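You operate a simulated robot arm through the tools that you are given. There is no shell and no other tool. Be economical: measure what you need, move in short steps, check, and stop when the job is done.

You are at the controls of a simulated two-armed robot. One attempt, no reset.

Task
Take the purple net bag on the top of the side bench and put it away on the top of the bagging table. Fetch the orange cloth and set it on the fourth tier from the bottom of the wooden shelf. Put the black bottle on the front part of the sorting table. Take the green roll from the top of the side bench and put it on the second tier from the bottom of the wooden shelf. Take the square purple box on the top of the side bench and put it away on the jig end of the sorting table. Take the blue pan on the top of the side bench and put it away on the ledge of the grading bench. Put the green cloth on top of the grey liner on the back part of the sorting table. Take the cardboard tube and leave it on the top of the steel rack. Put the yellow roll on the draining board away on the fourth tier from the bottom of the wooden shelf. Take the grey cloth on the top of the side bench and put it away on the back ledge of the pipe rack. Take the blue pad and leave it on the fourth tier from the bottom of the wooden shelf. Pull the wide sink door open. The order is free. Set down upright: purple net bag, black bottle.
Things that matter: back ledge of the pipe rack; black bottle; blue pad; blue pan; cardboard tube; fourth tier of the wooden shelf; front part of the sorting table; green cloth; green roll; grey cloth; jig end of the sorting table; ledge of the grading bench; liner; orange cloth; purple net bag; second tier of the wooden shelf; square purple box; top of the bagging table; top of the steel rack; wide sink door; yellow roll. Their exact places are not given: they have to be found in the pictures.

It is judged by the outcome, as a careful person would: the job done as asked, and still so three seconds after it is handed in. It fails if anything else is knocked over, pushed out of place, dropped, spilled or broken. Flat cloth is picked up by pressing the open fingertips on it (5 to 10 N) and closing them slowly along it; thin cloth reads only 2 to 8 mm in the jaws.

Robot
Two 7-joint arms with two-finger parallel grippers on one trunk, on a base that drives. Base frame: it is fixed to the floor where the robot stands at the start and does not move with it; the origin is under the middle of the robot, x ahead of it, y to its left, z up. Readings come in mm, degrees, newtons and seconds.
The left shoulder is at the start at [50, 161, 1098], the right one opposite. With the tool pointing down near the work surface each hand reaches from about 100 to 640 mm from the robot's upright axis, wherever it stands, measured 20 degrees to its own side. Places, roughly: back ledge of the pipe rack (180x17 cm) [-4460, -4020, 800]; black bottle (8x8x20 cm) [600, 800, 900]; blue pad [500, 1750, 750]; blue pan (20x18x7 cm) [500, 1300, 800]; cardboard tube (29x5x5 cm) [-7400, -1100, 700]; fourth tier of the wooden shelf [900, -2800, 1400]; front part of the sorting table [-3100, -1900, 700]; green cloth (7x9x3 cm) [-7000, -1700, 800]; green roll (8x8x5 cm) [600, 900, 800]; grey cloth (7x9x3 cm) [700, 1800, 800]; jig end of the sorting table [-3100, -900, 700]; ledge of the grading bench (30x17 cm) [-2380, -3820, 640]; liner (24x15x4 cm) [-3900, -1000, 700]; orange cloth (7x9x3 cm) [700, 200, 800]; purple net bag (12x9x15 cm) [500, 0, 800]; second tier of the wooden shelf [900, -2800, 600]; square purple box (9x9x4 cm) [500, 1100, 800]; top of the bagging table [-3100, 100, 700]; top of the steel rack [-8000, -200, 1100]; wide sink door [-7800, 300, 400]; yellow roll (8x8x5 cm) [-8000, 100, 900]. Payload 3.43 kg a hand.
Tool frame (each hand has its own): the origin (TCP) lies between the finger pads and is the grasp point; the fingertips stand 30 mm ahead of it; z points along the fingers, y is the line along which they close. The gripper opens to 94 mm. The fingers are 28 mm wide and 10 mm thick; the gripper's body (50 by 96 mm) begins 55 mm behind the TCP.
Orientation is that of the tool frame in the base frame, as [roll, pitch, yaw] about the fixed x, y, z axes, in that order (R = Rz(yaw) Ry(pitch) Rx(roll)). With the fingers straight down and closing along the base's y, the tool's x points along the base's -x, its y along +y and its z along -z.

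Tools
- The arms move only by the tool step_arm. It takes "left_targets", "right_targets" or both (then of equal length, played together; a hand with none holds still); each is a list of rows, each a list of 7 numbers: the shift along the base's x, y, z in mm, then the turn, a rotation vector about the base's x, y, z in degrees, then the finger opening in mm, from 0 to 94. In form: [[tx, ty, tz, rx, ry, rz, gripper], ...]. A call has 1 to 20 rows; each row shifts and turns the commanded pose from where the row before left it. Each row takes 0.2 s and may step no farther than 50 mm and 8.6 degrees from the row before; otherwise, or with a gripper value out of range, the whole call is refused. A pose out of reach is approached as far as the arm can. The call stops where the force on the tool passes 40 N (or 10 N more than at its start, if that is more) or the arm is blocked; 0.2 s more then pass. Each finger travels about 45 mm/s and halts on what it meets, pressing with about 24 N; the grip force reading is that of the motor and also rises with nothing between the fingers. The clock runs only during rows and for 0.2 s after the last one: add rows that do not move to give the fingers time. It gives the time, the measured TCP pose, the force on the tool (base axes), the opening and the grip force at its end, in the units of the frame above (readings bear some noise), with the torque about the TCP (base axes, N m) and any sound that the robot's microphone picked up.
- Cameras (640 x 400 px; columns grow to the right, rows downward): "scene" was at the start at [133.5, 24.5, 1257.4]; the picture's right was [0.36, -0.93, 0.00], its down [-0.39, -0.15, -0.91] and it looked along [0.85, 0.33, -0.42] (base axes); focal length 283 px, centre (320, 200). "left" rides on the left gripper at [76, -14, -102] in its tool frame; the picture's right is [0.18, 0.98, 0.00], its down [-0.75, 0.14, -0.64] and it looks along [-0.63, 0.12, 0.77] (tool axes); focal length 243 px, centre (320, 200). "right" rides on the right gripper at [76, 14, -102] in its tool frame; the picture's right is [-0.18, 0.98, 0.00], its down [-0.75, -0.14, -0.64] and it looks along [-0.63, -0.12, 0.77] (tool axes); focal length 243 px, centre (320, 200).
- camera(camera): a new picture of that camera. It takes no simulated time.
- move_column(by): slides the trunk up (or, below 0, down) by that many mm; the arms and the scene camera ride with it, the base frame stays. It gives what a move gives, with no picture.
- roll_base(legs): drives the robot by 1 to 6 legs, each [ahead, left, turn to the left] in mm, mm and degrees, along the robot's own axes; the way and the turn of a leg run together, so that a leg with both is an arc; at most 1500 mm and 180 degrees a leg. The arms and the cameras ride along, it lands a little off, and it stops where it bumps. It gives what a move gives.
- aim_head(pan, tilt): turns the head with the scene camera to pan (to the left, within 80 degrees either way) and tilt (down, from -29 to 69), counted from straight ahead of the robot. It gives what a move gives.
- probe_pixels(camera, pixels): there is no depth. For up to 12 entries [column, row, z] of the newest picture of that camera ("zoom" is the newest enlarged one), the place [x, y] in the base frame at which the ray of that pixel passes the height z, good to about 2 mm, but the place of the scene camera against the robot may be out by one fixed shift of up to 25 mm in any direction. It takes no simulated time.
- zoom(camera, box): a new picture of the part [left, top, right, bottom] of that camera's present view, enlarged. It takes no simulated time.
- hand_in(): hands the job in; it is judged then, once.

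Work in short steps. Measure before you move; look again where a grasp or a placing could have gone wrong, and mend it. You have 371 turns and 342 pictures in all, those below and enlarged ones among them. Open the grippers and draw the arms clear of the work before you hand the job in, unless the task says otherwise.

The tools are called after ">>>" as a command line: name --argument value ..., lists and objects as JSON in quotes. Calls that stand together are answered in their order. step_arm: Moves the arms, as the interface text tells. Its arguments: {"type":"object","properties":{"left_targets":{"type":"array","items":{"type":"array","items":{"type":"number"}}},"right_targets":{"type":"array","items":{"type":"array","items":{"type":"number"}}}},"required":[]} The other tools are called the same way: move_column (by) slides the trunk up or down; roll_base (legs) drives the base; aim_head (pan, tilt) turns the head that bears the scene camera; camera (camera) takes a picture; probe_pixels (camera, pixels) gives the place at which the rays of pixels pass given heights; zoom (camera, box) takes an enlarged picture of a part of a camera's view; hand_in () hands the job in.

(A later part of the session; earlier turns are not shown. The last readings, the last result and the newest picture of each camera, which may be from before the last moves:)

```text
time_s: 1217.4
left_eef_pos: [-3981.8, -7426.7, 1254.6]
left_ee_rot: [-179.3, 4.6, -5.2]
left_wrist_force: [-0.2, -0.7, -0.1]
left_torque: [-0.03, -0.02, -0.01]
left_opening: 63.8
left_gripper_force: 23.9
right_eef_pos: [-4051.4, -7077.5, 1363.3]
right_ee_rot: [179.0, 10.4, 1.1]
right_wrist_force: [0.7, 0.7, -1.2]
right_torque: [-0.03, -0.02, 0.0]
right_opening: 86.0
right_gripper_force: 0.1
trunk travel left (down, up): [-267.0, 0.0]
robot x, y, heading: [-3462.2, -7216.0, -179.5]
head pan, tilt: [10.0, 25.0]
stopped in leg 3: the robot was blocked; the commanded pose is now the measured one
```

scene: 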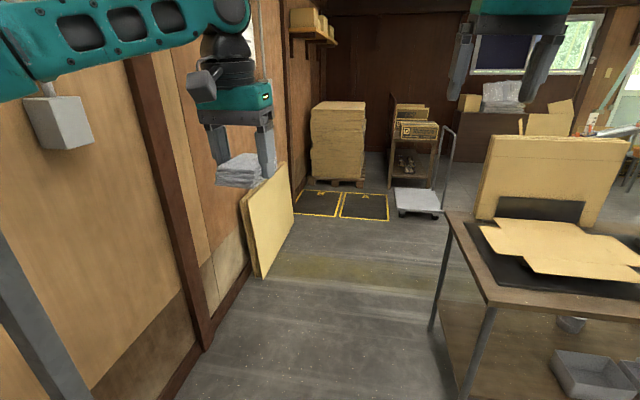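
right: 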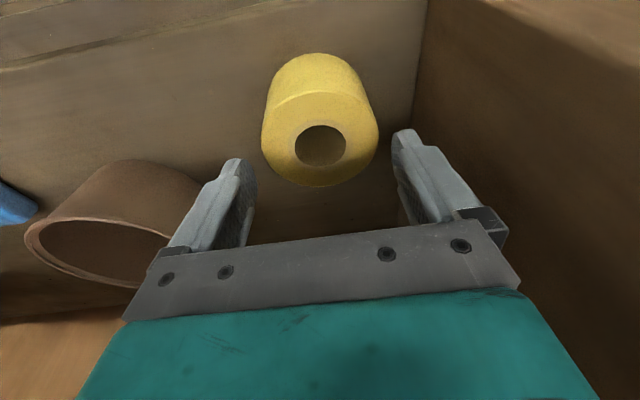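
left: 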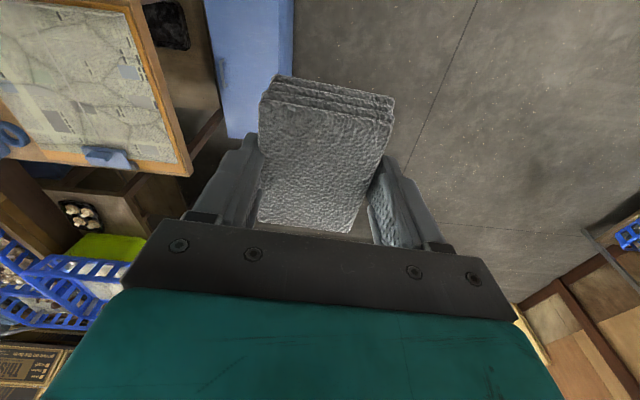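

Close to the wall trim on the left; I shift 30 mm right and go forward.

>>> roll_base --legs '[[0, -35, 0], [1000, 0, 0]]'

>>> aim_head --pan -50 --tilt 15

>>> camera --camera "scene"

```text
time_s: 1223.2
left_eef_pos: [-4974.8, -7383.2, 1254.9]
left_ee_rot: [-179.3, 4.7, -6.0]
left_wrist_force: [-0.4, -0.2, -0.6]
left_torque: [0.06, -0.02, -0.01]
left_opening: 63.9
left_gripper_force: 24.2
right_eef_pos: [-5037.9, -7032.7, 1364.9]
right_ee_rot: [178.9, 10.4, 0.0]
right_wrist_force: [0.5, -0.7, 0.2]
right_torque: [0.05, -0.06, 0.0]
right_opening: 86.2
right_gripper_force: 0.0
trunk travel left (down, up): [-267.0, 0.0]
robot x, y, heading: [-4448.3, -7186.8, 179.6]
head pan, tilt: [10.0, 25.0]
```

```text
time_s: 1224.5
left_eef_pos: [-4975.9, -7382.3, 1255.5]
left_ee_rot: [-179.3, 4.6, -6.0]
left_wrist_force: [0.6, 0.3, -0.4]
left_torque: [0.0, 0.03, -0.02]
left_opening: 64.1
left_gripper_force: 24.1
right_eef_pos: [-5037.7, -7033.9, 1365.0]
right_ee_rot: [179.0, 10.4, 0.0]
right_wrist_force: [0.7, 0.8, 0.1]
right_torque: [-0.01, 0.03, 0.01]
right_opening: 86.0
right_gripper_force: 0.1
trunk travel left (down, up): [-267.0, 0.0]
robot x, y, heading: [-4446.7, -7183.7, 179.8]
head pan, tilt: [-50.0, 15.0]
```

```text
67 pictures are left
```

scene: 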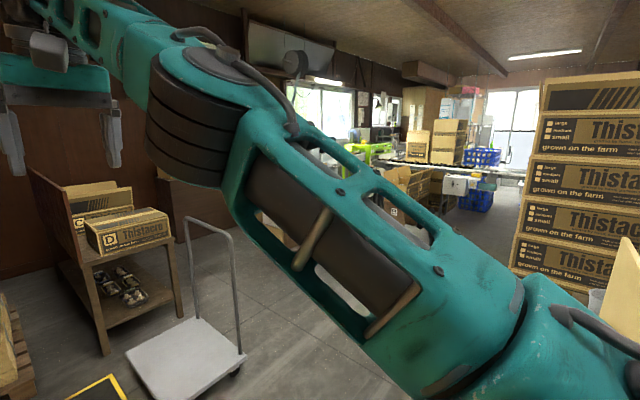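

Past the table now; a white cart stands at (190,350) but there is room to the north (x −5700…−4400). I proceed.

>>> roll_base --legs '[[550, 0, 0], [0, -1450, 0]]'

>>> aim_head --pan -80 --tilt 15

>>> camera --camera "scene"

```text
time_s: 1240.2
left_eef_pos: [-5513.5, -5908.3, 1254.6]
left_ee_rot: [-179.3, 4.6, -7.0]
left_wrist_force: [0.9, -0.1, -0.4]
left_torque: [0.0, 0.01, 0.0]
left_opening: 63.8
left_gripper_force: 23.7
right_eef_pos: [-5569.4, -5557.3, 1365.1]
right_ee_rot: [179.0, 10.4, -0.6]
right_wrist_force: [0.7, 0.3, 0.7]
right_torque: [-0.01, -0.05, -0.01]
right_opening: 85.8
right_gripper_force: 0.0
trunk travel left (down, up): [-267.0, 0.0]
robot x, y, heading: [-4983.9, -5718.7, 178.8]
head pan, tilt: [-50.0, 15.0]
```

```text
time_s: 1241.2
left_eef_pos: [-5513.1, -5907.8, 1254.9]
left_ee_rot: [-179.2, 4.5, -7.0]
left_wrist_force: [0.0, -0.4, -1.2]
left_torque: [-0.02, -0.02, -0.03]
left_opening: 63.9
left_gripper_force: 24.1
right_eef_pos: [-5569.7, -5557.4, 1364.2]
right_ee_rot: [179.0, 10.4, -0.7]
right_wrist_force: [0.7, -0.8, 0.9]
right_torque: [-0.02, -0.01, 0.0]
right_opening: 85.9
right_gripper_force: 0.2
trunk travel left (down, up): [-267.0, 0.0]
robot x, y, heading: [-4983.5, -5717.6, 178.5]
head pan, tilt: [-80.0, 15.0]
```

```text
66 pictures are left
```

scene: 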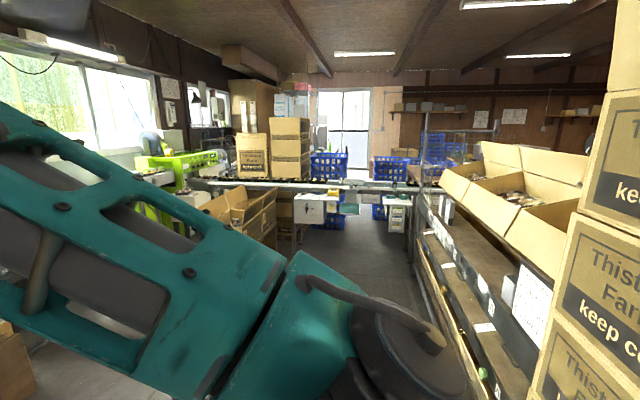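

The rack's back side is here: open boxes above, a wooden ledge below. I zoom in.

>>> zoom --camera "scene" --box '[370, 130, 640, 400]'

```text
1.48 times, centred on (505, 265) of scene
```

zoom: 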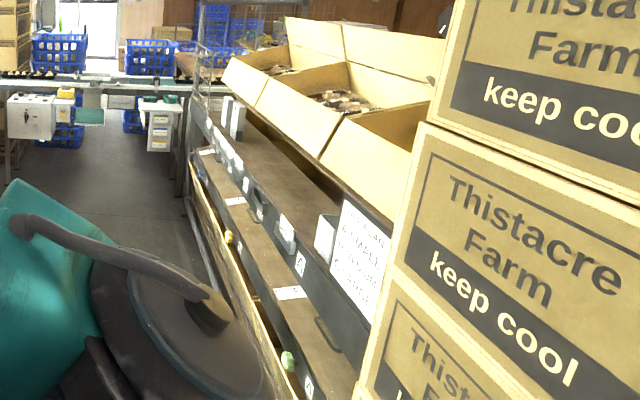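

I turn to face the rack (heading 0) and move north along its back.

>>> roll_base --legs '[[150, 0, 0], [0, 0, -178.5], [0, 900, 0]]'

>>> aim_head --pan 15 --tilt 30

>>> camera --camera "scene"

```text
time_s: 1247.3
left_eef_pos: [-5001.6, -5165.8, 1255.2]
left_ee_rot: [-179.2, 4.7, -130.6]
left_wrist_force: [0.2, 0.4, -0.8]
left_torque: [0.01, 0.04, 0.0]
left_opening: 64.0
left_gripper_force: 23.9
right_eef_pos: [-4698.1, -5305.3, 1364.7]
right_ee_rot: [178.5, 10.2, -121.3]
right_wrist_force: [-11.6, 0.7, 2.9]
right_torque: [0.0, -0.14, -0.12]
right_opening: 79.8
right_gripper_force: 0.1
trunk travel left (down, up): [-267.0, 0.0]
robot x, y, heading: [-5133.3, -5715.6, 55.0]
head pan, tilt: [-80.0, 15.0]
stopped in leg 2: the force on the tool passed its limit at 57 N (the readings are from after the stop); the commanded pose is now the measured one
```

```text
time_s: 1249.0
left_eef_pos: [-5002.2, -5167.4, 1255.6]
left_ee_rot: [-179.2, 4.7, -130.6]
left_wrist_force: [1.1, -1.1, -1.1]
left_torque: [-0.02, 0.02, 0.04]
left_opening: 63.9
left_gripper_force: 24.1
right_eef_pos: [-4696.5, -5304.7, 1363.8]
right_ee_rot: [178.6, 10.2, -121.6]
right_wrist_force: [-16.8, -0.2, 0.3]
right_torque: [0.0, 0.0, -0.22]
right_opening: 77.4
right_gripper_force: 0.1
trunk travel left (down, up): [-267.0, 0.0]
robot x, y, heading: [-5132.8, -5711.5, 55.4]
head pan, tilt: [15.0, 30.0]
```

```text
64 pictures are left
```

scene: 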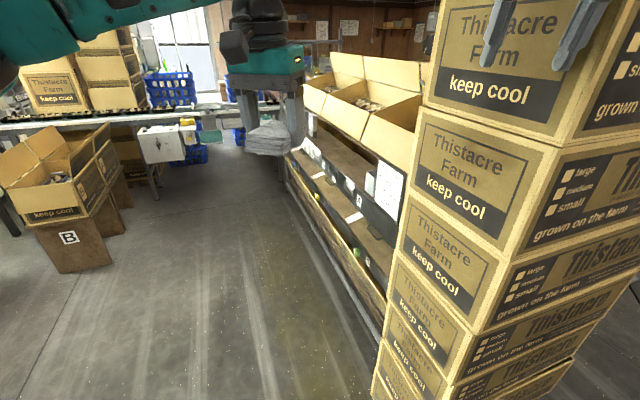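

The right hand has touched the tall carton stack. I turn back and retract the hands.

>>> roll_base --legs '[[0, 0, 12], [-150, 0, 0]]'

>>> camera --camera "scene"

```text
time_s: 1251.2
left_eef_pos: [-5175.0, -5288.4, 1254.7]
left_ee_rot: [-179.3, 4.7, -118.6]
left_wrist_force: [-0.4, -0.2, -0.7]
left_torque: [0.0, 0.0, 0.02]
left_opening: 63.9
left_gripper_force: 23.9
right_eef_pos: [-4846.4, -5360.3, 1363.4]
right_ee_rot: [178.5, 10.2, -109.5]
right_wrist_force: [-0.3, -0.6, -0.1]
right_torque: [0.03, 0.01, -0.05]
right_opening: 85.9
right_gripper_force: 0.1
trunk travel left (down, up): [-267.0, 0.0]
robot x, y, heading: [-5194.0, -5854.2, 67.4]
head pan, tilt: [15.0, 30.0]
```

```text
63 pictures are left
```

scene: 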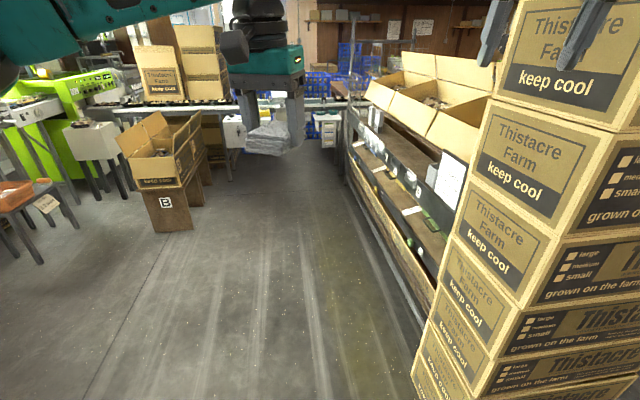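

The stack still stands straight. I retract both hands, then go north along x≈−5320 and turn to face the rack.

>>> step_arm --left_targets '[[-13, -32, 0, 0, 0, 0, 20], [-13, -32, 0, 0, 0, 0, 20], [-13, -32, 0, 0, 0, 0, 20], [-13, -32, 0, 0, 0, 0, 20], [-13, -32, 0, 0, 0, 0, 20], [0, 0, 0, 0, 0, 0, 20]]' --right_targets '[[-13, -32, 0, 0, 0, 0, 86], [-13, -32, 0, 0, 0, 0, 86], [-13, -32, 0, 0, 0, 0, 86], [-13, -32, 0, 0, 0, 0, 86], [-13, -32, 0, 0, 0, 0, 86], [-13, -32, 0, 0, 0, 0, 86]]'

>>> roll_base --legs '[[0, 0, 22.6], [0, 130, 0], [1250, 0, 0], [0, 0, -90]]'

>>> aim_head --pan 10 --tilt 35

>>> camera --camera "scene"

```text
time_s: 1252.6
left_eef_pos: [-5239.1, -5449.9, 1255.8]
left_ee_rot: [-179.3, 4.6, -118.6]
left_wrist_force: [0.6, -0.3, -0.9]
left_torque: [-0.01, 0.02, -0.01]
left_opening: 64.0
left_gripper_force: 24.0
right_eef_pos: [-4925.7, -5552.1, 1361.8]
right_ee_rot: [178.4, 10.1, -109.7]
right_wrist_force: [0.4, 0.3, -0.2]
right_torque: [0.01, 0.0, -0.01]
right_opening: 86.0
right_gripper_force: 0.1
trunk travel left (down, up): [-267.0, 0.0]
robot x, y, heading: [-5190.1, -5851.6, 67.4]
head pan, tilt: [15.0, 30.0]
```

```text
time_s: 1265.3
left_eef_pos: [-4971.5, -4398.7, 1256.0]
left_ee_rot: [-179.3, 4.6, 174.7]
left_wrist_force: [-1.0, -0.1, 0.1]
left_torque: [-0.02, -0.01, 0.02]
left_opening: 64.1
left_gripper_force: 24.2
right_eef_pos: [-4940.8, -4726.0, 1361.7]
right_ee_rot: [178.4, 10.1, -176.1]
right_wrist_force: [0.0, 0.5, 0.3]
right_torque: [-0.02, -0.03, 0.0]
right_opening: 86.1
right_gripper_force: 0.0
trunk travel left (down, up): [-267.0, 0.0]
robot x, y, heading: [-5323.8, -4607.9, 0.3]
head pan, tilt: [15.0, 30.0]
```

```text
time_s: 1265.9
left_eef_pos: [-4971.8, -4399.9, 1255.9]
left_ee_rot: [-179.3, 4.6, 174.8]
left_wrist_force: [-0.3, 0.1, 0.5]
left_torque: [-0.04, 0.0, 0.0]
left_opening: 63.7
left_gripper_force: 24.0
right_eef_pos: [-4940.4, -4727.1, 1361.8]
right_ee_rot: [178.4, 10.1, -176.1]
right_wrist_force: [-0.6, 0.2, 0.4]
right_torque: [-0.01, 0.03, -0.02]
right_opening: 86.0
right_gripper_force: 0.2
trunk travel left (down, up): [-267.0, 0.0]
robot x, y, heading: [-5319.8, -4600.3, 0.4]
head pan, tilt: [10.0, 35.0]
```

```text
62 pictures are left
```

scene: 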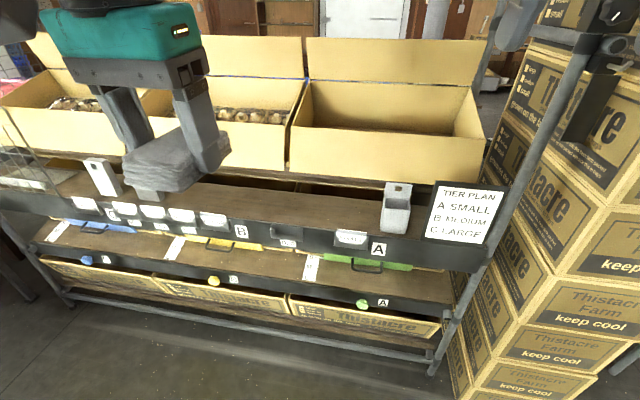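

The back ledge (z≈800) is the wooden strip below the open boxes, free around (300,208). I probe it.

>>> probe_pixels --camera "scene" --pixels '[[300, 230, 800], [300, 195, 800], [350, 240, 800], [240, 218, 800], [380, 225, 800], [300, 178, 900], [300, 178, 950], [230, 200, 800]]'

>>> zoom --camera "scene" --box '[180, 150, 420, 260]'

```text
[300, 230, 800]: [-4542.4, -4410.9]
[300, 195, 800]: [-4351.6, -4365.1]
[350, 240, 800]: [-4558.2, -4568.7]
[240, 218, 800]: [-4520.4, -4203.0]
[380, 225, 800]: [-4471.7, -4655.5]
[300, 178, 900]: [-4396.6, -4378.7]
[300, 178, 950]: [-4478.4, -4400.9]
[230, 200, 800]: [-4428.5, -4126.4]
```

```text
2.67 times, centred on (300, 205) of scene
```

zoom: 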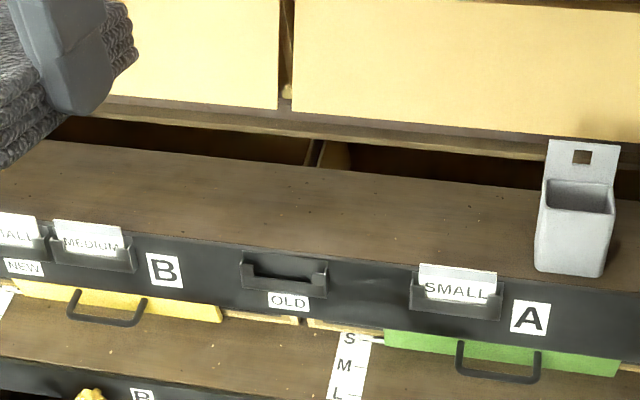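

I lower the trunk, tilt the left hand 25° forward, and drive closer.

>>> move_column --by -190

>>> step_arm --left_targets '[[0, 0, -10, 0, -7, 0, 20], [0, 0, -10, 0, -7, 0, 20], [0, 0, -10, 0, -7, 0, 20], [0, 0, -10, 0, -4, 0, 20], [0, 0, 0, 0, 0, 0, 20]]' --right_targets '[[-30, 0, 0, 0, 0, 0, 86], [-30, 0, 0, 0, 0, 0, 86], [-30, 0, 0, 0, 0, 0, 86], [0, 0, 0, 0, 0, 0, 86], [0, 0, 0, 0, 0, 0, 86]]'

>>> roll_base --legs '[[330, 0, 0]]'

>>> aim_head --pan 20 --tilt 35

>>> camera --camera "scene"

>>> camera --camera "left"

```text
time_s: 1268.0
left_eef_pos: [-4970.5, -4399.3, 1066.2]
left_ee_rot: [-179.4, 4.6, 174.7]
left_wrist_force: [-1.5, 1.3, -0.9]
left_torque: [-0.04, -0.04, 0.0]
left_opening: 63.7
left_gripper_force: 23.7
right_eef_pos: [-4940.9, -4728.3, 1171.6]
right_ee_rot: [178.5, 10.3, -176.3]
right_wrist_force: [-0.7, 0.9, 0.8]
right_torque: [0.0, 0.02, -0.01]
right_opening: 86.1
right_gripper_force: 0.1
trunk travel left (down, up): [-77.0, 190.0]
robot x, y, heading: [-5324.3, -4600.4, 0.7]
head pan, tilt: [10.0, 35.0]
```

```text
time_s: 1269.2
left_eef_pos: [-4972.4, -4398.7, 1026.6]
left_ee_rot: [178.2, 29.6, 174.0]
left_wrist_force: [0.0, -0.5, -0.1]
left_torque: [0.0, 0.01, -0.02]
left_opening: 64.0
left_gripper_force: 24.5
right_eef_pos: [-5029.8, -4725.3, 1173.4]
right_ee_rot: [178.5, 10.3, -176.3]
right_wrist_force: [0.8, -0.5, -0.1]
right_torque: [0.0, -0.01, -0.04]
right_opening: 86.0
right_gripper_force: 0.2
trunk travel left (down, up): [-77.0, 190.0]
robot x, y, heading: [-5320.1, -4602.5, 0.8]
head pan, tilt: [10.0, 35.0]
```

```text
time_s: 1271.4
left_eef_pos: [-4642.4, -4392.5, 1026.7]
left_ee_rot: [178.2, 29.5, 174.4]
left_wrist_force: [0.7, 0.2, -0.6]
left_torque: [-0.07, 0.04, -0.01]
left_opening: 63.8
left_gripper_force: 23.6
right_eef_pos: [-4698.4, -4719.3, 1173.1]
right_ee_rot: [178.6, 10.2, -175.8]
right_wrist_force: [0.5, -0.4, -0.3]
right_torque: [0.02, 0.03, 0.0]
right_opening: 85.8
right_gripper_force: 0.3
trunk travel left (down, up): [-77.0, 190.0]
robot x, y, heading: [-4992.8, -4600.2, 1.0]
head pan, tilt: [10.0, 35.0]
```

```text
time_s: 1272.1
left_eef_pos: [-4641.7, -4391.8, 1026.1]
left_ee_rot: [178.2, 29.5, 174.4]
left_wrist_force: [0.4, -0.8, -0.3]
left_torque: [-0.01, 0.01, 0.01]
left_opening: 64.1
left_gripper_force: 24.0
right_eef_pos: [-4697.8, -4719.1, 1173.1]
right_ee_rot: [178.5, 10.3, -175.8]
right_wrist_force: [-0.1, -0.1, 0.5]
right_torque: [0.01, -0.02, -0.02]
right_opening: 86.1
right_gripper_force: 0.0
trunk travel left (down, up): [-77.0, 190.0]
robot x, y, heading: [-4990.8, -4600.2, 0.8]
head pan, tilt: [20.0, 35.0]
```

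```text
60 pictures are left
```

scene: 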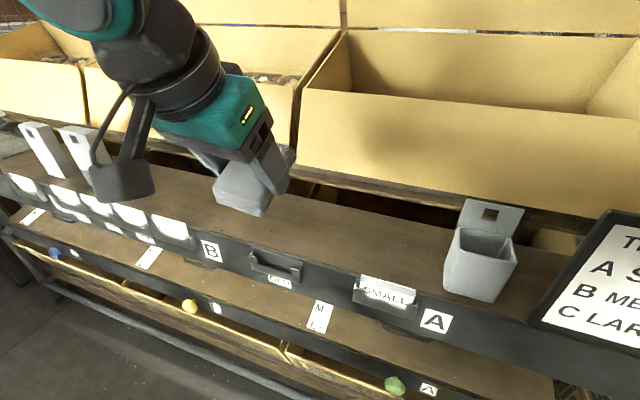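

```text
59 pictures are left
```

left: 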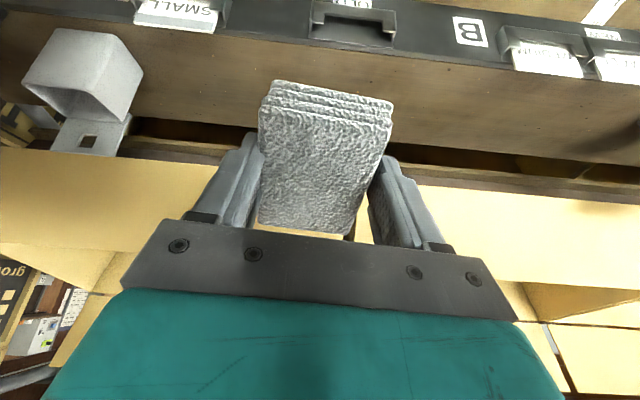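

I probe the ledge's front/back edges and box edge from the wrist.

>>> probe_pixels --camera "left" --pixels '[[200, 38, 800], [450, 68, 800], [200, 125, 800], [450, 150, 800], [450, 165, 900], [450, 190, 920], [200, 160, 920]]'

>>> probe_pixels --camera "scene" --pixels '[[300, 245, 800], [300, 190, 800], [330, 180, 900], [330, 180, 930], [300, 215, 800]]'

```text
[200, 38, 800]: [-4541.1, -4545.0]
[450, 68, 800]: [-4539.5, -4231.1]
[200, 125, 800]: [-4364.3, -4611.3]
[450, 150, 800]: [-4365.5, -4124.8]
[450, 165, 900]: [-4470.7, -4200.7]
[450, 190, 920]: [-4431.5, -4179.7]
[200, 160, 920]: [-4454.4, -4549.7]
```

```text
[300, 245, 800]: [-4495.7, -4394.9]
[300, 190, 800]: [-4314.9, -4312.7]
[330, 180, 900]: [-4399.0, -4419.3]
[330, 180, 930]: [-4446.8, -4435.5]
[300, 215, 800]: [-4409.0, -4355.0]
```

Ledge confirmed: x −4540…−4365, z 800. I bring the cloth over its front half at x≈−4497 and lower.

>>> step_arm --left_targets '[[29, 0, -25, 0, 0, 0, 20], [29, 0, -25, 0, 0, 0, 20], [29, 0, -30, 0, 0, 0, 20], [29, 0, -35, 0, 0, 0, 20], [29, 0, -30, 0, 0, 0, 20], [0, 0, 0, 0, 0, 0, 20]]'

>>> camera --camera "scene"

>>> camera --camera "left"

```text
time_s: 1273.5
left_eef_pos: [-4499.6, -4394.7, 880.6]
left_ee_rot: [178.2, 29.5, 174.3]
left_wrist_force: [0.1, -0.2, -0.1]
left_torque: [-0.01, 0.02, -0.04]
left_opening: 63.9
left_gripper_force: 23.4
right_eef_pos: [-4697.0, -4717.7, 1174.0]
right_ee_rot: [178.3, 10.2, -175.9]
right_wrist_force: [0.2, 0.7, 0.0]
right_torque: [0.02, -0.03, -0.01]
right_opening: 86.1
right_gripper_force: 0.0
trunk travel left (down, up): [-77.0, 190.0]
robot x, y, heading: [-4993.0, -4600.8, 1.0]
head pan, tilt: [20.0, 35.0]
```

```text
58 pictures are left
```

scene: 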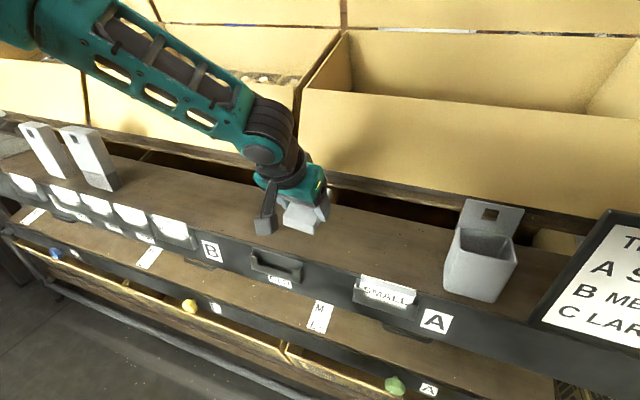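

```text
57 pictures are left
```

left: 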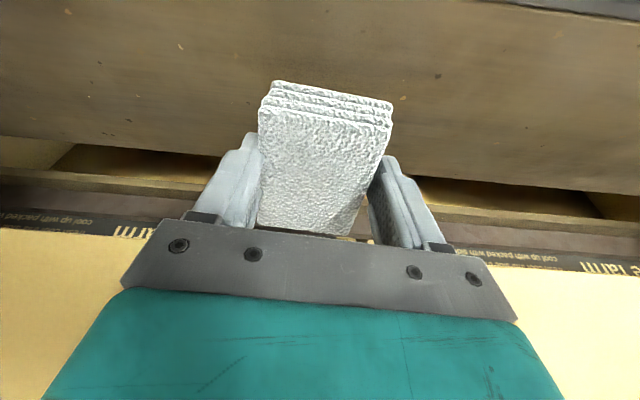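

Clear. I lower to contact, then level and release.

>>> step_arm --left_targets '[[0, 0, -15, 0, 0, 0, 20], [0, 0, -8, 0, 0, 0, 20], [0, 0, -4, 0, 0, 0, 20], [0, 0, -4, 0, 0, 0, 20], [0, 0, -4, 0, 0, 0, 20], [0, 0, -4, 0, 0, 0, 20]]'

>>> step_arm --left_targets '[[0, 0, 2, 0, 6, 0, 20], [0, 0, -2, 0, 6, 0, 20], [0, 0, -4, 0, 5, 0, 20], [0, 0, -3, 0, 0, 0, 20], [0, 0, -3, 0, 0, 0, 20], [0, 0, -3, 0, 0, 0, 20]]'

>>> camera --camera "scene"

```text
time_s: 1274.9
left_eef_pos: [-4498.4, -4393.2, 845.9]
left_ee_rot: [178.2, 30.1, 174.6]
left_wrist_force: [-4.1, 5.6, 29.2]
left_torque: [-0.63, 0.93, -0.29]
left_opening: 64.4
left_gripper_force: 24.2
right_eef_pos: [-4700.6, -4718.1, 1174.5]
right_ee_rot: [178.4, 10.3, -175.8]
right_wrist_force: [-0.1, -0.2, 0.1]
right_torque: [-0.01, -0.01, 0.0]
right_opening: 86.0
right_gripper_force: 0.1
trunk travel left (down, up): [-77.0, 190.0]
robot x, y, heading: [-4991.5, -4600.2, 1.0]
head pan, tilt: [20.0, 35.0]
```

```text
time_s: 1276.2
left_eef_pos: [-4496.0, -4394.0, 838.1]
left_ee_rot: [179.8, 13.3, 175.1]
left_wrist_force: [-6.3, 2.6, 15.9]
left_torque: [0.01, 0.8, -0.06]
left_opening: 64.6
left_gripper_force: 24.0
right_eef_pos: [-4700.4, -4719.3, 1172.0]
right_ee_rot: [178.4, 10.3, -175.8]
right_wrist_force: [0.6, 0.3, 0.7]
right_torque: [-0.02, 0.02, -0.02]
right_opening: 85.8
right_gripper_force: 0.1
trunk travel left (down, up): [-77.0, 190.0]
robot x, y, heading: [-4987.2, -4596.0, 0.9]
head pan, tilt: [20.0, 35.0]
stopped in row 6 (left hand): the force on the tool passed its limit at 42 N (the readings are from after the stop); the commanded pose is now the measured one
```

```text
56 pictures are left
```

scene: 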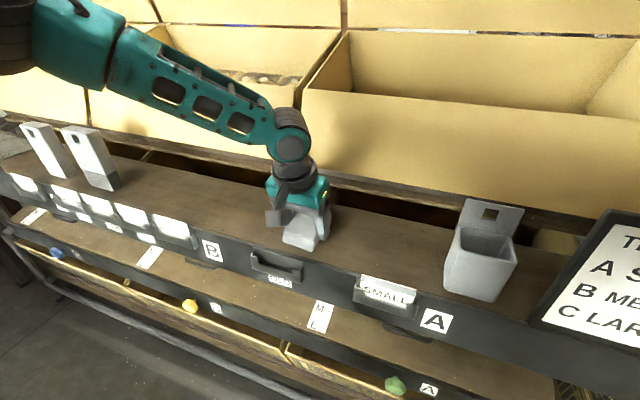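

It rests on the ledge. I open and withdraw up and back.

>>> step_arm --left_targets '[[0, 0, 1, 0, 0, 0, 68], [0, 0, 0, 0, 0, 0, 78], [0, 0, 0, 0, 0, 0, 88], [0, 0, 0, 0, 0, 0, 88], [0, 0, 12, 0, 0, 0, 88], [-3, 0, 15, 0, 0, 0, 88], [-10, 0, 20, 0, 0, 0, 88], [-20, 0, 30, 0, 0, 0, 88], [-30, 0, 30, 0, 0, 0, 88], [-30, 0, 30, 0, 0, 0, 88]]'

>>> camera --camera "scene"

>>> zoom --camera "scene" --box '[200, 170, 420, 300]'

```text
time_s: 1278.5
left_eef_pos: [-4590.4, -4388.8, 973.8]
left_ee_rot: [179.8, 13.1, 175.1]
left_wrist_force: [-0.2, -0.3, 0.2]
left_torque: [0.0, -0.01, 0.03]
left_opening: 87.9
left_gripper_force: 0.1
right_eef_pos: [-4699.2, -4719.2, 1174.1]
right_ee_rot: [178.5, 10.2, -175.8]
right_wrist_force: [0.0, -0.2, 0.8]
right_torque: [0.02, 0.0, -0.01]
right_opening: 85.7
right_gripper_force: 0.1
trunk travel left (down, up): [-77.0, 190.0]
robot x, y, heading: [-4994.6, -4599.3, 1.0]
head pan, tilt: [20.0, 35.0]
```

```text
55 pictures are left
```

scene: 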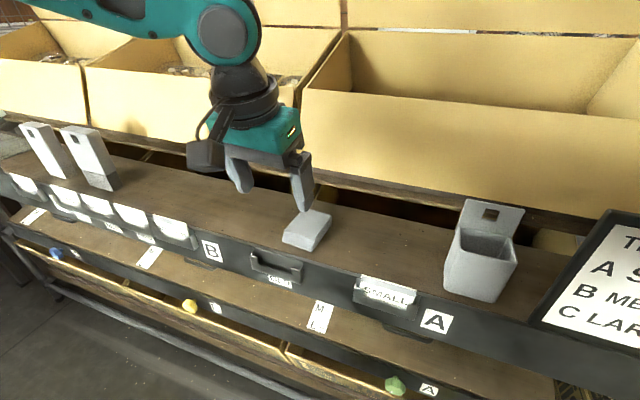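

```text
2.91 times, centred on (310, 235) of scene
```

zoom: 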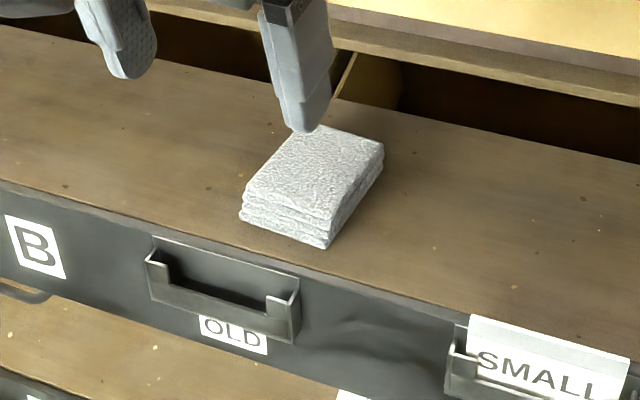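

The grey cloth lies on the back ledge. All items are placed, but the purple box sits rather far (y≈−1293) from the jig end's stated middle (−3100,−900); a clear spot on the mat's right rear (≈(−3160,−915)) is better, so I go back to shift it. First the way out from behind the rack.

>>> step_arm --left_targets '[[-30, 0, 20, 0, 0, 0, 60], [-30, 0, 20, 0, 0, 0, 40], [0, 0, 20, 0, 6, 0, 40], [0, 0, 20, 0, 7, 0, 40]]'

>>> roll_base --legs '[[-330, 0, -1], [0, 0, 90], [-1250, 0, 0], [0, 0, 90], [-320, 0, 0]]'

>>> move_column --by 190

```text
time_s: 1279.5
left_eef_pos: [-4648.2, -4391.4, 1052.9]
left_ee_rot: [-179.1, -0.1, 175.1]
left_wrist_force: [-0.1, 0.5, 0.4]
left_torque: [0.0, -0.01, -0.02]
left_opening: 40.2
left_gripper_force: 0.1
right_eef_pos: [-4697.6, -4717.9, 1173.1]
right_ee_rot: [178.4, 10.2, -175.9]
right_wrist_force: [-0.6, 0.2, -1.3]
right_torque: [-0.01, 0.0, -0.01]
right_opening: 85.9
right_gripper_force: 0.1
trunk travel left (down, up): [-77.0, 190.0]
robot x, y, heading: [-4990.9, -4598.3, 1.4]
head pan, tilt: [20.0, 35.0]
```

```text
time_s: 1297.0
left_eef_pos: [-5341.8, -6038.7, 1052.8]
left_ee_rot: [-179.1, 0.1, -4.3]
left_wrist_force: [-0.6, -0.4, 0.7]
left_torque: [0.0, 0.03, -0.01]
left_opening: 40.0
left_gripper_force: 0.1
right_eef_pos: [-5294.8, -5711.7, 1173.6]
right_ee_rot: [178.4, 10.2, 4.7]
right_wrist_force: [-1.0, 0.3, -0.4]
right_torque: [0.0, -0.03, 0.03]
right_opening: 86.0
right_gripper_force: 0.2
trunk travel left (down, up): [-77.0, 190.0]
robot x, y, heading: [-5003.5, -5830.4, -178.8]
head pan, tilt: [20.0, 35.0]
```

```text
time_s: 1299.0
left_eef_pos: [-5342.8, -6038.8, 1242.1]
left_ee_rot: [-179.1, 0.1, -4.3]
left_wrist_force: [0.0, -1.1, 0.5]
left_torque: [0.0, -0.01, 0.0]
left_opening: 40.3
left_gripper_force: 0.0
right_eef_pos: [-5294.4, -5710.5, 1362.7]
right_ee_rot: [178.4, 10.1, 4.7]
right_wrist_force: [-0.1, -0.3, 0.3]
right_torque: [-0.01, 0.01, 0.01]
right_opening: 85.7
right_gripper_force: 0.0
trunk travel left (down, up): [-267.0, 0.0]
robot x, y, heading: [-5001.1, -5828.1, -178.7]
head pan, tilt: [20.0, 35.0]
```

I stretch the arms forward again to be narrow, and retrace the corridor.

>>> step_arm --left_targets '[[-30, 0, 2, 0, 0, 0, 40], [-30, 0, 2, 0, 0, 0, 40], [-30, 0, 2, 0, 0, 0, 40], [-30, 0, 2, 0, 0, 0, 40], [-30, 0, 2, 0, 0, 0, 40], [-20, 0, 2, 0, 0, 0, 40], [0, 0, 0, 0, 0, 0, 40]]' --right_targets '[[-45, 0, 0, 0, 0, 0, 40], [-45, 0, 0, 0, 0, 0, 40], [-45, 0, 0, 0, 0, 0, 40], [-45, 0, 0, 0, 0, 0, 40], [-45, 0, 0, 0, 0, 0, 40], [-45, 0, 0, 0, 0, 0, 40], [-20, 0, 0, 0, 0, 0, 40]]'

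>>> roll_base --legs '[[0, 1355, -1.2], [770, 0, 0], [-770, 0, 0]]'

```text
time_s: 1300.7
left_eef_pos: [-5502.3, -6039.2, 1255.4]
left_ee_rot: [-179.1, 0.0, -4.1]
left_wrist_force: [0.1, -0.8, -0.5]
left_torque: [0.0, -0.04, 0.01]
left_opening: 39.8
left_gripper_force: 0.1
left hand out of reach, approached as far as the arm can: row 6
right_eef_pos: [-5584.5, -5711.7, 1362.1]
right_ee_rot: [178.6, 10.2, 4.8]
right_wrist_force: [-0.1, 0.1, 0.0]
right_torque: [0.02, -0.01, -0.02]
right_opening: 40.1
right_gripper_force: 0.1
trunk travel left (down, up): [-267.0, 0.0]
robot x, y, heading: [-5003.0, -5831.7, -178.4]
head pan, tilt: [20.0, 35.0]
```

```text
time_s: 1320.4
left_eef_pos: [-5505.4, -7398.4, 1256.7]
left_ee_rot: [-179.0, 0.2, -5.6]
left_wrist_force: [0.2, 0.4, -0.4]
left_torque: [0.01, 0.04, 0.01]
left_opening: 40.2
left_gripper_force: 0.0
right_eef_pos: [-5581.0, -7067.7, 1363.2]
right_ee_rot: [178.5, 10.3, 3.3]
right_wrist_force: [0.3, -0.2, -0.3]
right_torque: [-0.03, 0.01, 0.02]
right_opening: 40.2
right_gripper_force: 0.1
trunk travel left (down, up): [-267.0, 0.0]
robot x, y, heading: [-4999.4, -7201.7, -179.9]
head pan, tilt: [20.0, 35.0]
```

No bumps. I back east along the lane, step north past the wall rack, and on.

>>> roll_base --legs '[[0, -22, 0], [-1500, 0, 0], [-20, 0, 0], [0, -215, 0], [-500, 0, 0], [0, -640, 0]]'

```text
time_s: 1339.0
left_eef_pos: [-3497.9, -6523.6, 1254.5]
left_ee_rot: [-179.1, 0.1, -5.2]
left_wrist_force: [0.0, -0.3, 0.1]
left_torque: [-0.01, -0.01, -0.02]
left_opening: 40.0
left_gripper_force: 0.2
right_eef_pos: [-3576.7, -6193.6, 1362.1]
right_ee_rot: [178.4, 10.3, 3.8]
right_wrist_force: [0.9, 0.6, 0.1]
right_torque: [0.0, 0.02, -0.03]
right_opening: 39.9
right_gripper_force: 0.1
trunk travel left (down, up): [-267.0, 0.0]
robot x, y, heading: [-2995.7, -6320.4, -179.3]
head pan, tilt: [20.0, 35.0]
```

Through. I continue east, north, then west to the sorting table's front.

>>> roll_base --legs '[[-1500, 0, -0.7], [-1300, 0, 0], [0, -1500, 0], [0, -1500, 0], [0, -1500, 0], [0, -820, 0]]'

>>> move_column --by -190

>>> roll_base --legs '[[1500, 0, 0]]'

```text
time_s: 1398.2
left_eef_pos: [-1075.4, -1268.7, 1255.7]
left_ee_rot: [-179.1, 0.1, 3.0]
left_wrist_force: [-0.4, 1.0, -0.7]
left_torque: [-0.01, 0.0, 0.01]
left_opening: 39.9
left_gripper_force: 0.1
right_eef_pos: [-1200.3, -952.9, 1362.7]
right_ee_rot: [178.4, 10.2, 11.9]
right_wrist_force: [0.5, -0.2, 0.1]
right_torque: [0.02, -0.01, -0.01]
right_opening: 40.3
right_gripper_force: 0.0
trunk travel left (down, up): [-267.0, 0.0]
robot x, y, heading: [-605.8, -996.1, -171.2]
head pan, tilt: [20.0, 35.0]
```

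```text
time_s: 1400.3
left_eef_pos: [-1076.0, -1267.7, 1065.8]
left_ee_rot: [-178.9, 0.1, 3.0]
left_wrist_force: [-0.2, 0.3, -0.1]
left_torque: [0.04, 0.01, -0.02]
left_opening: 39.9
left_gripper_force: 0.1
right_eef_pos: [-1199.3, -954.4, 1172.5]
right_ee_rot: [178.5, 10.3, 11.9]
right_wrist_force: [0.6, 0.8, 0.5]
right_torque: [0.01, 0.0, 0.02]
right_opening: 40.0
right_gripper_force: 0.0
trunk travel left (down, up): [-77.0, 190.0]
robot x, y, heading: [-607.0, -998.5, -171.5]
head pan, tilt: [20.0, 35.0]
```

```text
time_s: 1407.8
left_eef_pos: [-2556.4, -1494.4, 1064.0]
left_ee_rot: [-178.9, 0.1, 2.9]
left_wrist_force: [-0.3, -0.5, 0.4]
left_torque: [-0.01, 0.0, -0.02]
left_opening: 40.0
left_gripper_force: 0.0
right_eef_pos: [-2679.9, -1178.3, 1173.1]
right_ee_rot: [178.6, 10.3, 11.9]
right_wrist_force: [-0.6, 0.2, -0.5]
right_torque: [0.0, 0.04, 0.03]
right_opening: 39.8
right_gripper_force: 0.0
trunk travel left (down, up): [-77.0, 190.0]
robot x, y, heading: [-2086.6, -1222.0, -171.4]
head pan, tilt: [20.0, 35.0]
```

I square up, retract and turn the right hand (closing along x), and approach the purple box.

>>> roll_base --legs '[[0, 0, -8.6], [0, 120, 0]]'

>>> step_arm --right_targets '[[25, 0, 0, 0, -5, 0, 60], [25, 0, 0, 0, -5, 0, 60], [25, 0, 0, 0, 0, -8.5, 60], [25, 0, 0, 0, 0, -8.5, 60], [25, 0, 0, 0, 0, -8.5, 60], [25, 0, 0, 0, 0, -8.5, 60], [10, 0, 0, 0, 0, -8.5, 60], [0, 0, 0, 0, 0, -8.5, 50], [0, 0, 0, 0, 0, -8.5, 50], [0, 0, 0, 0, 0, -8.5, 50], [0, 0, 0, 0, 0, -8.5, 50], [0, 0, 0, 0, 0, -8.5, 50], [0, 0, 0, 0, 0, -8.5, 50]]' --left_targets '[[25, 0, 0, 0, 0, 0, 40], [25, 0, 0, 0, 0, 0, 40], [25, 0, 0, 0, 0, 0, 40], [25, 0, 0, 0, 0, 0, 40], [25, 0, 0, 0, 0, 0, 40], [25, 0, 0, 0, 0, 0, 40], [0, 0, 0, 0, 0, 0, 40], [0, 0, 0, 0, 0, 0, 40], [0, 0, 0, 0, 0, 0, 40], [0, 0, 0, 0, 0, 0, 40], [0, 0, 0, 0, 0, 0, 40], [0, 0, 0, 0, 0, 0, 40], [0, 0, 0, 0, 0, 0, 40]]'

>>> aim_head --pan -10 --tilt 40

>>> camera --camera "scene"

```text
time_s: 1410.1
left_eef_pos: [-2591.1, -1540.6, 1065.6]
left_ee_rot: [-179.0, 0.2, -5.3]
left_wrist_force: [0.0, -0.1, -0.8]
left_torque: [0.02, -0.02, 0.0]
left_opening: 40.1
left_gripper_force: 0.1
right_eef_pos: [-2667.3, -1211.5, 1172.7]
right_ee_rot: [178.4, 10.2, 3.5]
right_wrist_force: [-0.2, -0.6, 0.6]
right_torque: [0.0, 0.04, -0.03]
right_opening: 39.9
right_gripper_force: 0.0
trunk travel left (down, up): [-77.0, 190.0]
robot x, y, heading: [-2084.0, -1340.3, -179.6]
head pan, tilt: [20.0, 35.0]
```

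```text
time_s: 1412.9
left_eef_pos: [-2440.0, -1541.6, 1066.3]
left_ee_rot: [-179.0, 0.0, -5.4]
left_wrist_force: [0.2, 0.1, 0.7]
left_torque: [0.0, -0.02, 0.0]
left_opening: 40.1
left_gripper_force: 0.0
right_eef_pos: [-2507.1, -1211.2, 1172.8]
right_ee_rot: [177.8, 0.2, -90.1]
right_wrist_force: [-0.4, 0.0, -0.5]
right_torque: [0.01, 0.02, -0.02]
right_opening: 49.9
right_gripper_force: 0.1
trunk travel left (down, up): [-77.0, 190.0]
robot x, y, heading: [-2087.2, -1343.8, -179.7]
head pan, tilt: [20.0, 35.0]
```

```text
time_s: 1413.8
left_eef_pos: [-2439.1, -1542.2, 1067.0]
left_ee_rot: [-179.0, 0.1, -5.5]
left_wrist_force: [-0.7, -0.7, -0.6]
left_torque: [0.02, 0.01, -0.01]
left_opening: 40.0
left_gripper_force: 0.1
right_eef_pos: [-2506.4, -1211.8, 1173.2]
right_ee_rot: [177.8, 0.3, -90.0]
right_wrist_force: [-1.5, -0.3, 0.0]
right_torque: [0.03, -0.01, -0.02]
right_opening: 50.3
right_gripper_force: 0.1
trunk travel left (down, up): [-77.0, 190.0]
robot x, y, heading: [-2085.3, -1341.8, -179.5]
head pan, tilt: [-10.0, 40.0]
```

```text
53 pictures are left
```

scene: 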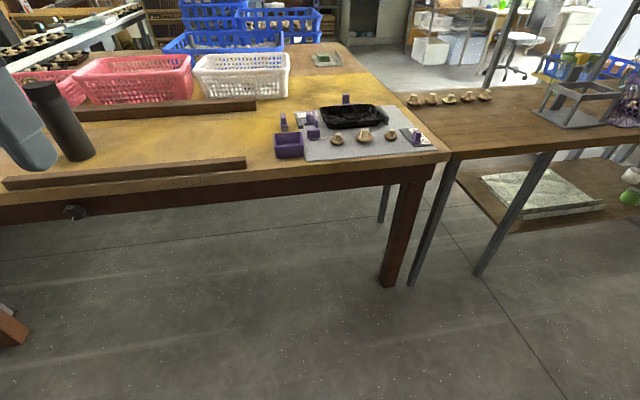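

I drive up to the box and look from the right wrist.

>>> roll_base --legs '[[345, 0, 0]]'

>>> step_arm --right_targets '[[-10, -20, -35, 0, 0, 0, 50], [-10, -20, -35, 0, 0, 0, 50], [-10, -20, -35, 0, 0, 0, 50], [-10, -20, -40, 0, 0, 0, 50], [0, 0, -45, 0, 0, 0, 50], [0, 0, -45, 0, 0, 0, 50], [0, 0, -45, 0, 0, 0, 50], [0, 0, 0, 0, 0, 0, 50]]'

>>> camera --camera "right"

```text
time_s: 1416.1
left_eef_pos: [-2790.9, -1541.6, 1066.1]
left_ee_rot: [-179.1, 0.0, -5.7]
left_wrist_force: [-0.5, 0.2, -0.1]
left_torque: [-0.01, 0.02, -0.01]
left_opening: 40.1
left_gripper_force: 0.1
right_eef_pos: [-2858.2, -1210.9, 1173.2]
right_ee_rot: [177.7, 0.1, -90.2]
right_wrist_force: [-0.3, -0.2, -0.7]
right_torque: [0.0, -0.01, 0.01]
right_opening: 49.9
right_gripper_force: 0.1
trunk travel left (down, up): [-77.0, 190.0]
robot x, y, heading: [-2436.6, -1343.7, -179.8]
head pan, tilt: [-10.0, 40.0]
```

```text
time_s: 1417.9
left_eef_pos: [-2790.9, -1541.9, 1068.3]
left_ee_rot: [-179.1, 0.2, -5.6]
left_wrist_force: [-0.1, -0.1, 0.9]
left_torque: [-0.03, -0.04, 0.03]
left_opening: 40.0
left_gripper_force: 0.2
right_eef_pos: [-2897.2, -1292.0, 892.3]
right_ee_rot: [177.8, 0.3, -90.1]
right_wrist_force: [0.0, -0.1, -0.1]
right_torque: [0.01, 0.02, 0.0]
right_opening: 50.0
right_gripper_force: 0.0
trunk travel left (down, up): [-77.0, 190.0]
robot x, y, heading: [-2437.0, -1343.6, -179.9]
head pan, tilt: [-10.0, 40.0]
```

```text
52 pictures are left
```

right: 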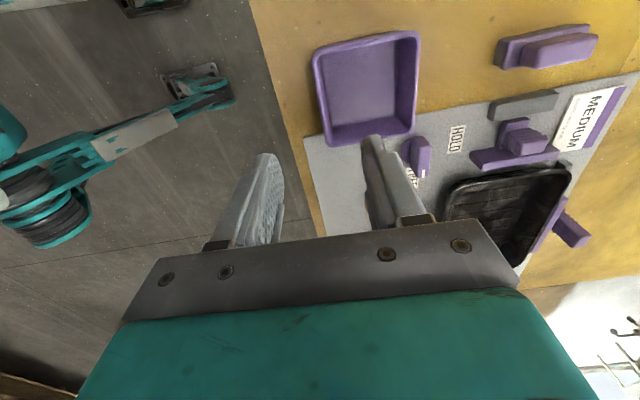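

>>> probe_pixels --camera "right" --pixels '[[314, 60, 776], [328, 142, 776], [323, 62, 776], [336, 137, 776], [414, 130, 776], [417, 35, 776], [340, 145, 740]]'

```text
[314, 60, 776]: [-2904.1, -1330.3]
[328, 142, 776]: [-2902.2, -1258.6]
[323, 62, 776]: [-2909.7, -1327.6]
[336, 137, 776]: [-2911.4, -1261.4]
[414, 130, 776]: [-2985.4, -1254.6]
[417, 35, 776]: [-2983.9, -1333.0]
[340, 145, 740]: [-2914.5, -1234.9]
```

Near wall centre (−2907,−1294). I descend to z≈779, grip, and lift.

>>> step_arm --right_targets '[[-10, -2, -20, 0, 0, 0, 50], [0, 0, -35, 0, 0, 0, 50], [0, 0, -30, 0, 0, 0, 50], [0, 0, -18, 0, 0, 0, 50], [0, 0, -9, 0, 0, 0, 50], [0, 0, 0, 0, 0, 0, 35], [0, 0, 0, 0, 0, 0, 20], [0, 0, 0, 0, 0, 0, 8], [0, 0, 0, 0, 0, 0, 0], [0, 0, 0, 0, 0, 0, 0]]'

>>> step_arm --right_targets '[[0, 0, 8, 0, 0, 0, 0], [0, 0, 12, 0, 0, 0, 0], [0, 0, 25, 0, 0, 0, 0], [0, 0, 30, 0, 0, 0, 0], [0, 0, 35, 0, 0, 0, 0], [0, 0, 35, 0, 0, 0, 0], [0, 0, 0, 0, 0, 0, 0]]'

>>> camera --camera "right"

```text
time_s: 1420.1
left_eef_pos: [-2791.2, -1542.6, 1067.3]
left_ee_rot: [-179.0, 0.1, -5.7]
left_wrist_force: [-0.4, 0.4, 0.3]
left_torque: [-0.03, -0.02, -0.01]
left_opening: 40.0
left_gripper_force: 0.2
right_eef_pos: [-2906.1, -1293.1, 781.6]
right_ee_rot: [177.8, 0.2, -90.2]
right_wrist_force: [0.3, 0.2, 0.4]
right_torque: [0.01, -0.01, 0.01]
right_opening: 7.8
right_gripper_force: 24.4
trunk travel left (down, up): [-77.0, 190.0]
robot x, y, heading: [-2436.2, -1339.4, -179.8]
head pan, tilt: [-10.0, 40.0]
```

```text
time_s: 1421.7
left_eef_pos: [-2792.5, -1542.2, 1066.5]
left_ee_rot: [-179.1, 0.1, -5.6]
left_wrist_force: [-0.1, -0.2, -0.2]
left_torque: [0.01, -0.02, 0.02]
left_opening: 40.1
left_gripper_force: 0.0
right_eef_pos: [-2908.3, -1293.8, 927.6]
right_ee_rot: [177.9, 0.1, -90.1]
right_wrist_force: [0.3, 0.3, -0.9]
right_torque: [0.04, -0.02, 0.0]
right_opening: 7.6
right_gripper_force: 24.2
trunk travel left (down, up): [-77.0, 190.0]
robot x, y, heading: [-2434.8, -1340.3, -179.9]
head pan, tilt: [-10.0, 40.0]
```

```text
51 pictures are left
```

right: 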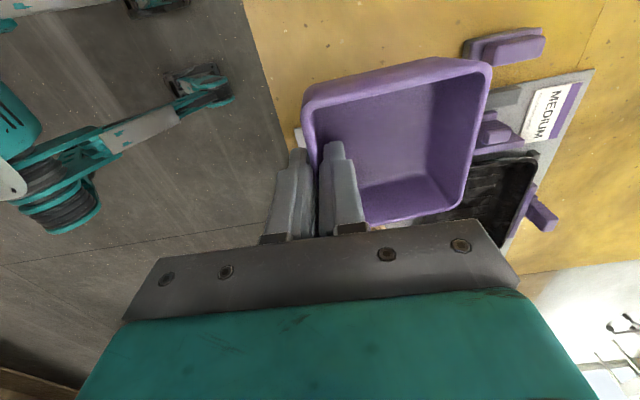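

Held. I drive right and forward so the hand faces the mat's right rear, and look.

>>> roll_base --legs '[[0, -378, 0], [105, 0, 0]]'

>>> aim_head --pan 0 --tilt 40

>>> camera --camera "scene"

>>> camera --camera "right"

```text
time_s: 1426.4
left_eef_pos: [-2899.1, -1161.5, 1066.3]
left_ee_rot: [-179.1, 0.2, -5.6]
left_wrist_force: [-0.1, -0.4, 0.1]
left_torque: [0.02, 0.0, -0.05]
left_opening: 39.9
left_gripper_force: 0.0
right_eef_pos: [-3015.1, -913.3, 925.8]
right_ee_rot: [177.9, 0.2, -90.2]
right_wrist_force: [-0.3, 0.3, -1.3]
right_torque: [-0.03, -0.04, 0.01]
right_opening: 7.7
right_gripper_force: 23.6
trunk travel left (down, up): [-77.0, 190.0]
robot x, y, heading: [-2541.2, -958.2, -179.9]
head pan, tilt: [-10.0, 40.0]
```

```text
time_s: 1427.1
left_eef_pos: [-2898.3, -1162.3, 1067.0]
left_ee_rot: [-179.1, 0.1, -5.7]
left_wrist_force: [0.2, 0.3, 0.2]
left_torque: [-0.03, 0.02, 0.0]
left_opening: 40.2
left_gripper_force: 0.0
right_eef_pos: [-3015.1, -914.5, 926.8]
right_ee_rot: [177.8, 0.1, -90.4]
right_wrist_force: [-0.3, 0.7, -0.2]
right_torque: [0.01, 0.0, -0.03]
right_opening: 7.6
right_gripper_force: 24.4
trunk travel left (down, up): [-77.0, 190.0]
robot x, y, heading: [-2540.3, -965.3, -180.0]
head pan, tilt: [0.0, 40.0]
```

```text
50 pictures are left
```

scene: 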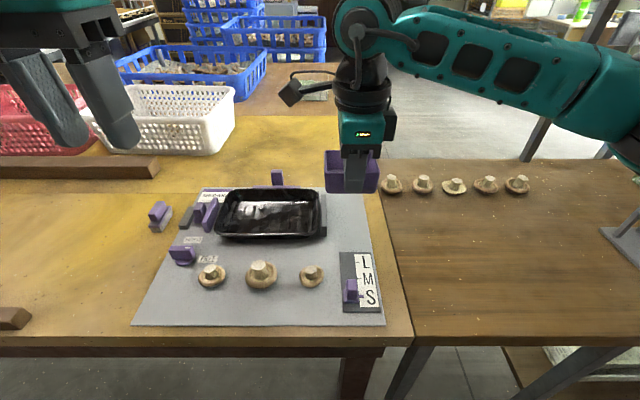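

```text
49 pictures are left
```

right: 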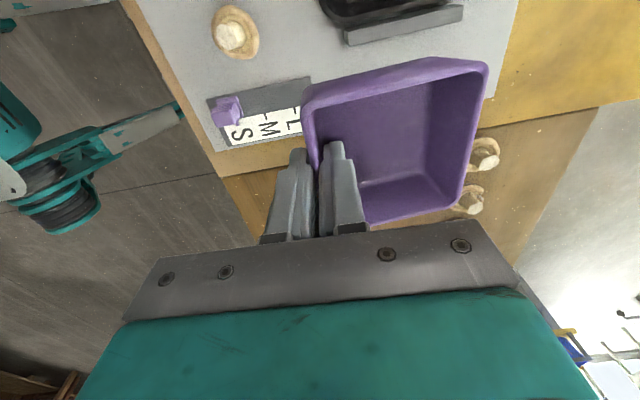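

The free place right of the tray: centre about (352,222). I probe it and the neighbours.

>>> probe_pixels --camera "scene" --pixels '[[352, 222, 740], [327, 235, 745], [322, 195, 745], [385, 225, 738], [375, 252, 740], [342, 252, 740], [391, 193, 735]]'

>>> probe_pixels --camera "right" --pixels '[[350, 42, 745], [462, 12, 745], [300, 130, 740], [310, 82, 740], [490, 175, 735], [300, 155, 738]]'

```text
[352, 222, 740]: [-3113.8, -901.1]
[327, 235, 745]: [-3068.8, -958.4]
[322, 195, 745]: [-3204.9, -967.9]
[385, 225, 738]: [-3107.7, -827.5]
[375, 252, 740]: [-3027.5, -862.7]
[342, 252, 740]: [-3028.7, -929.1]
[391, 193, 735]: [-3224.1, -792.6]
```

```text
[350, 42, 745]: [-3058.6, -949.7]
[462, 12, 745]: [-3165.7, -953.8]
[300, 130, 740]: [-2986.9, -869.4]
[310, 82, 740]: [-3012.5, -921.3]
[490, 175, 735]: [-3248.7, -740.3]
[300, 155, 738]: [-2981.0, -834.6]
```

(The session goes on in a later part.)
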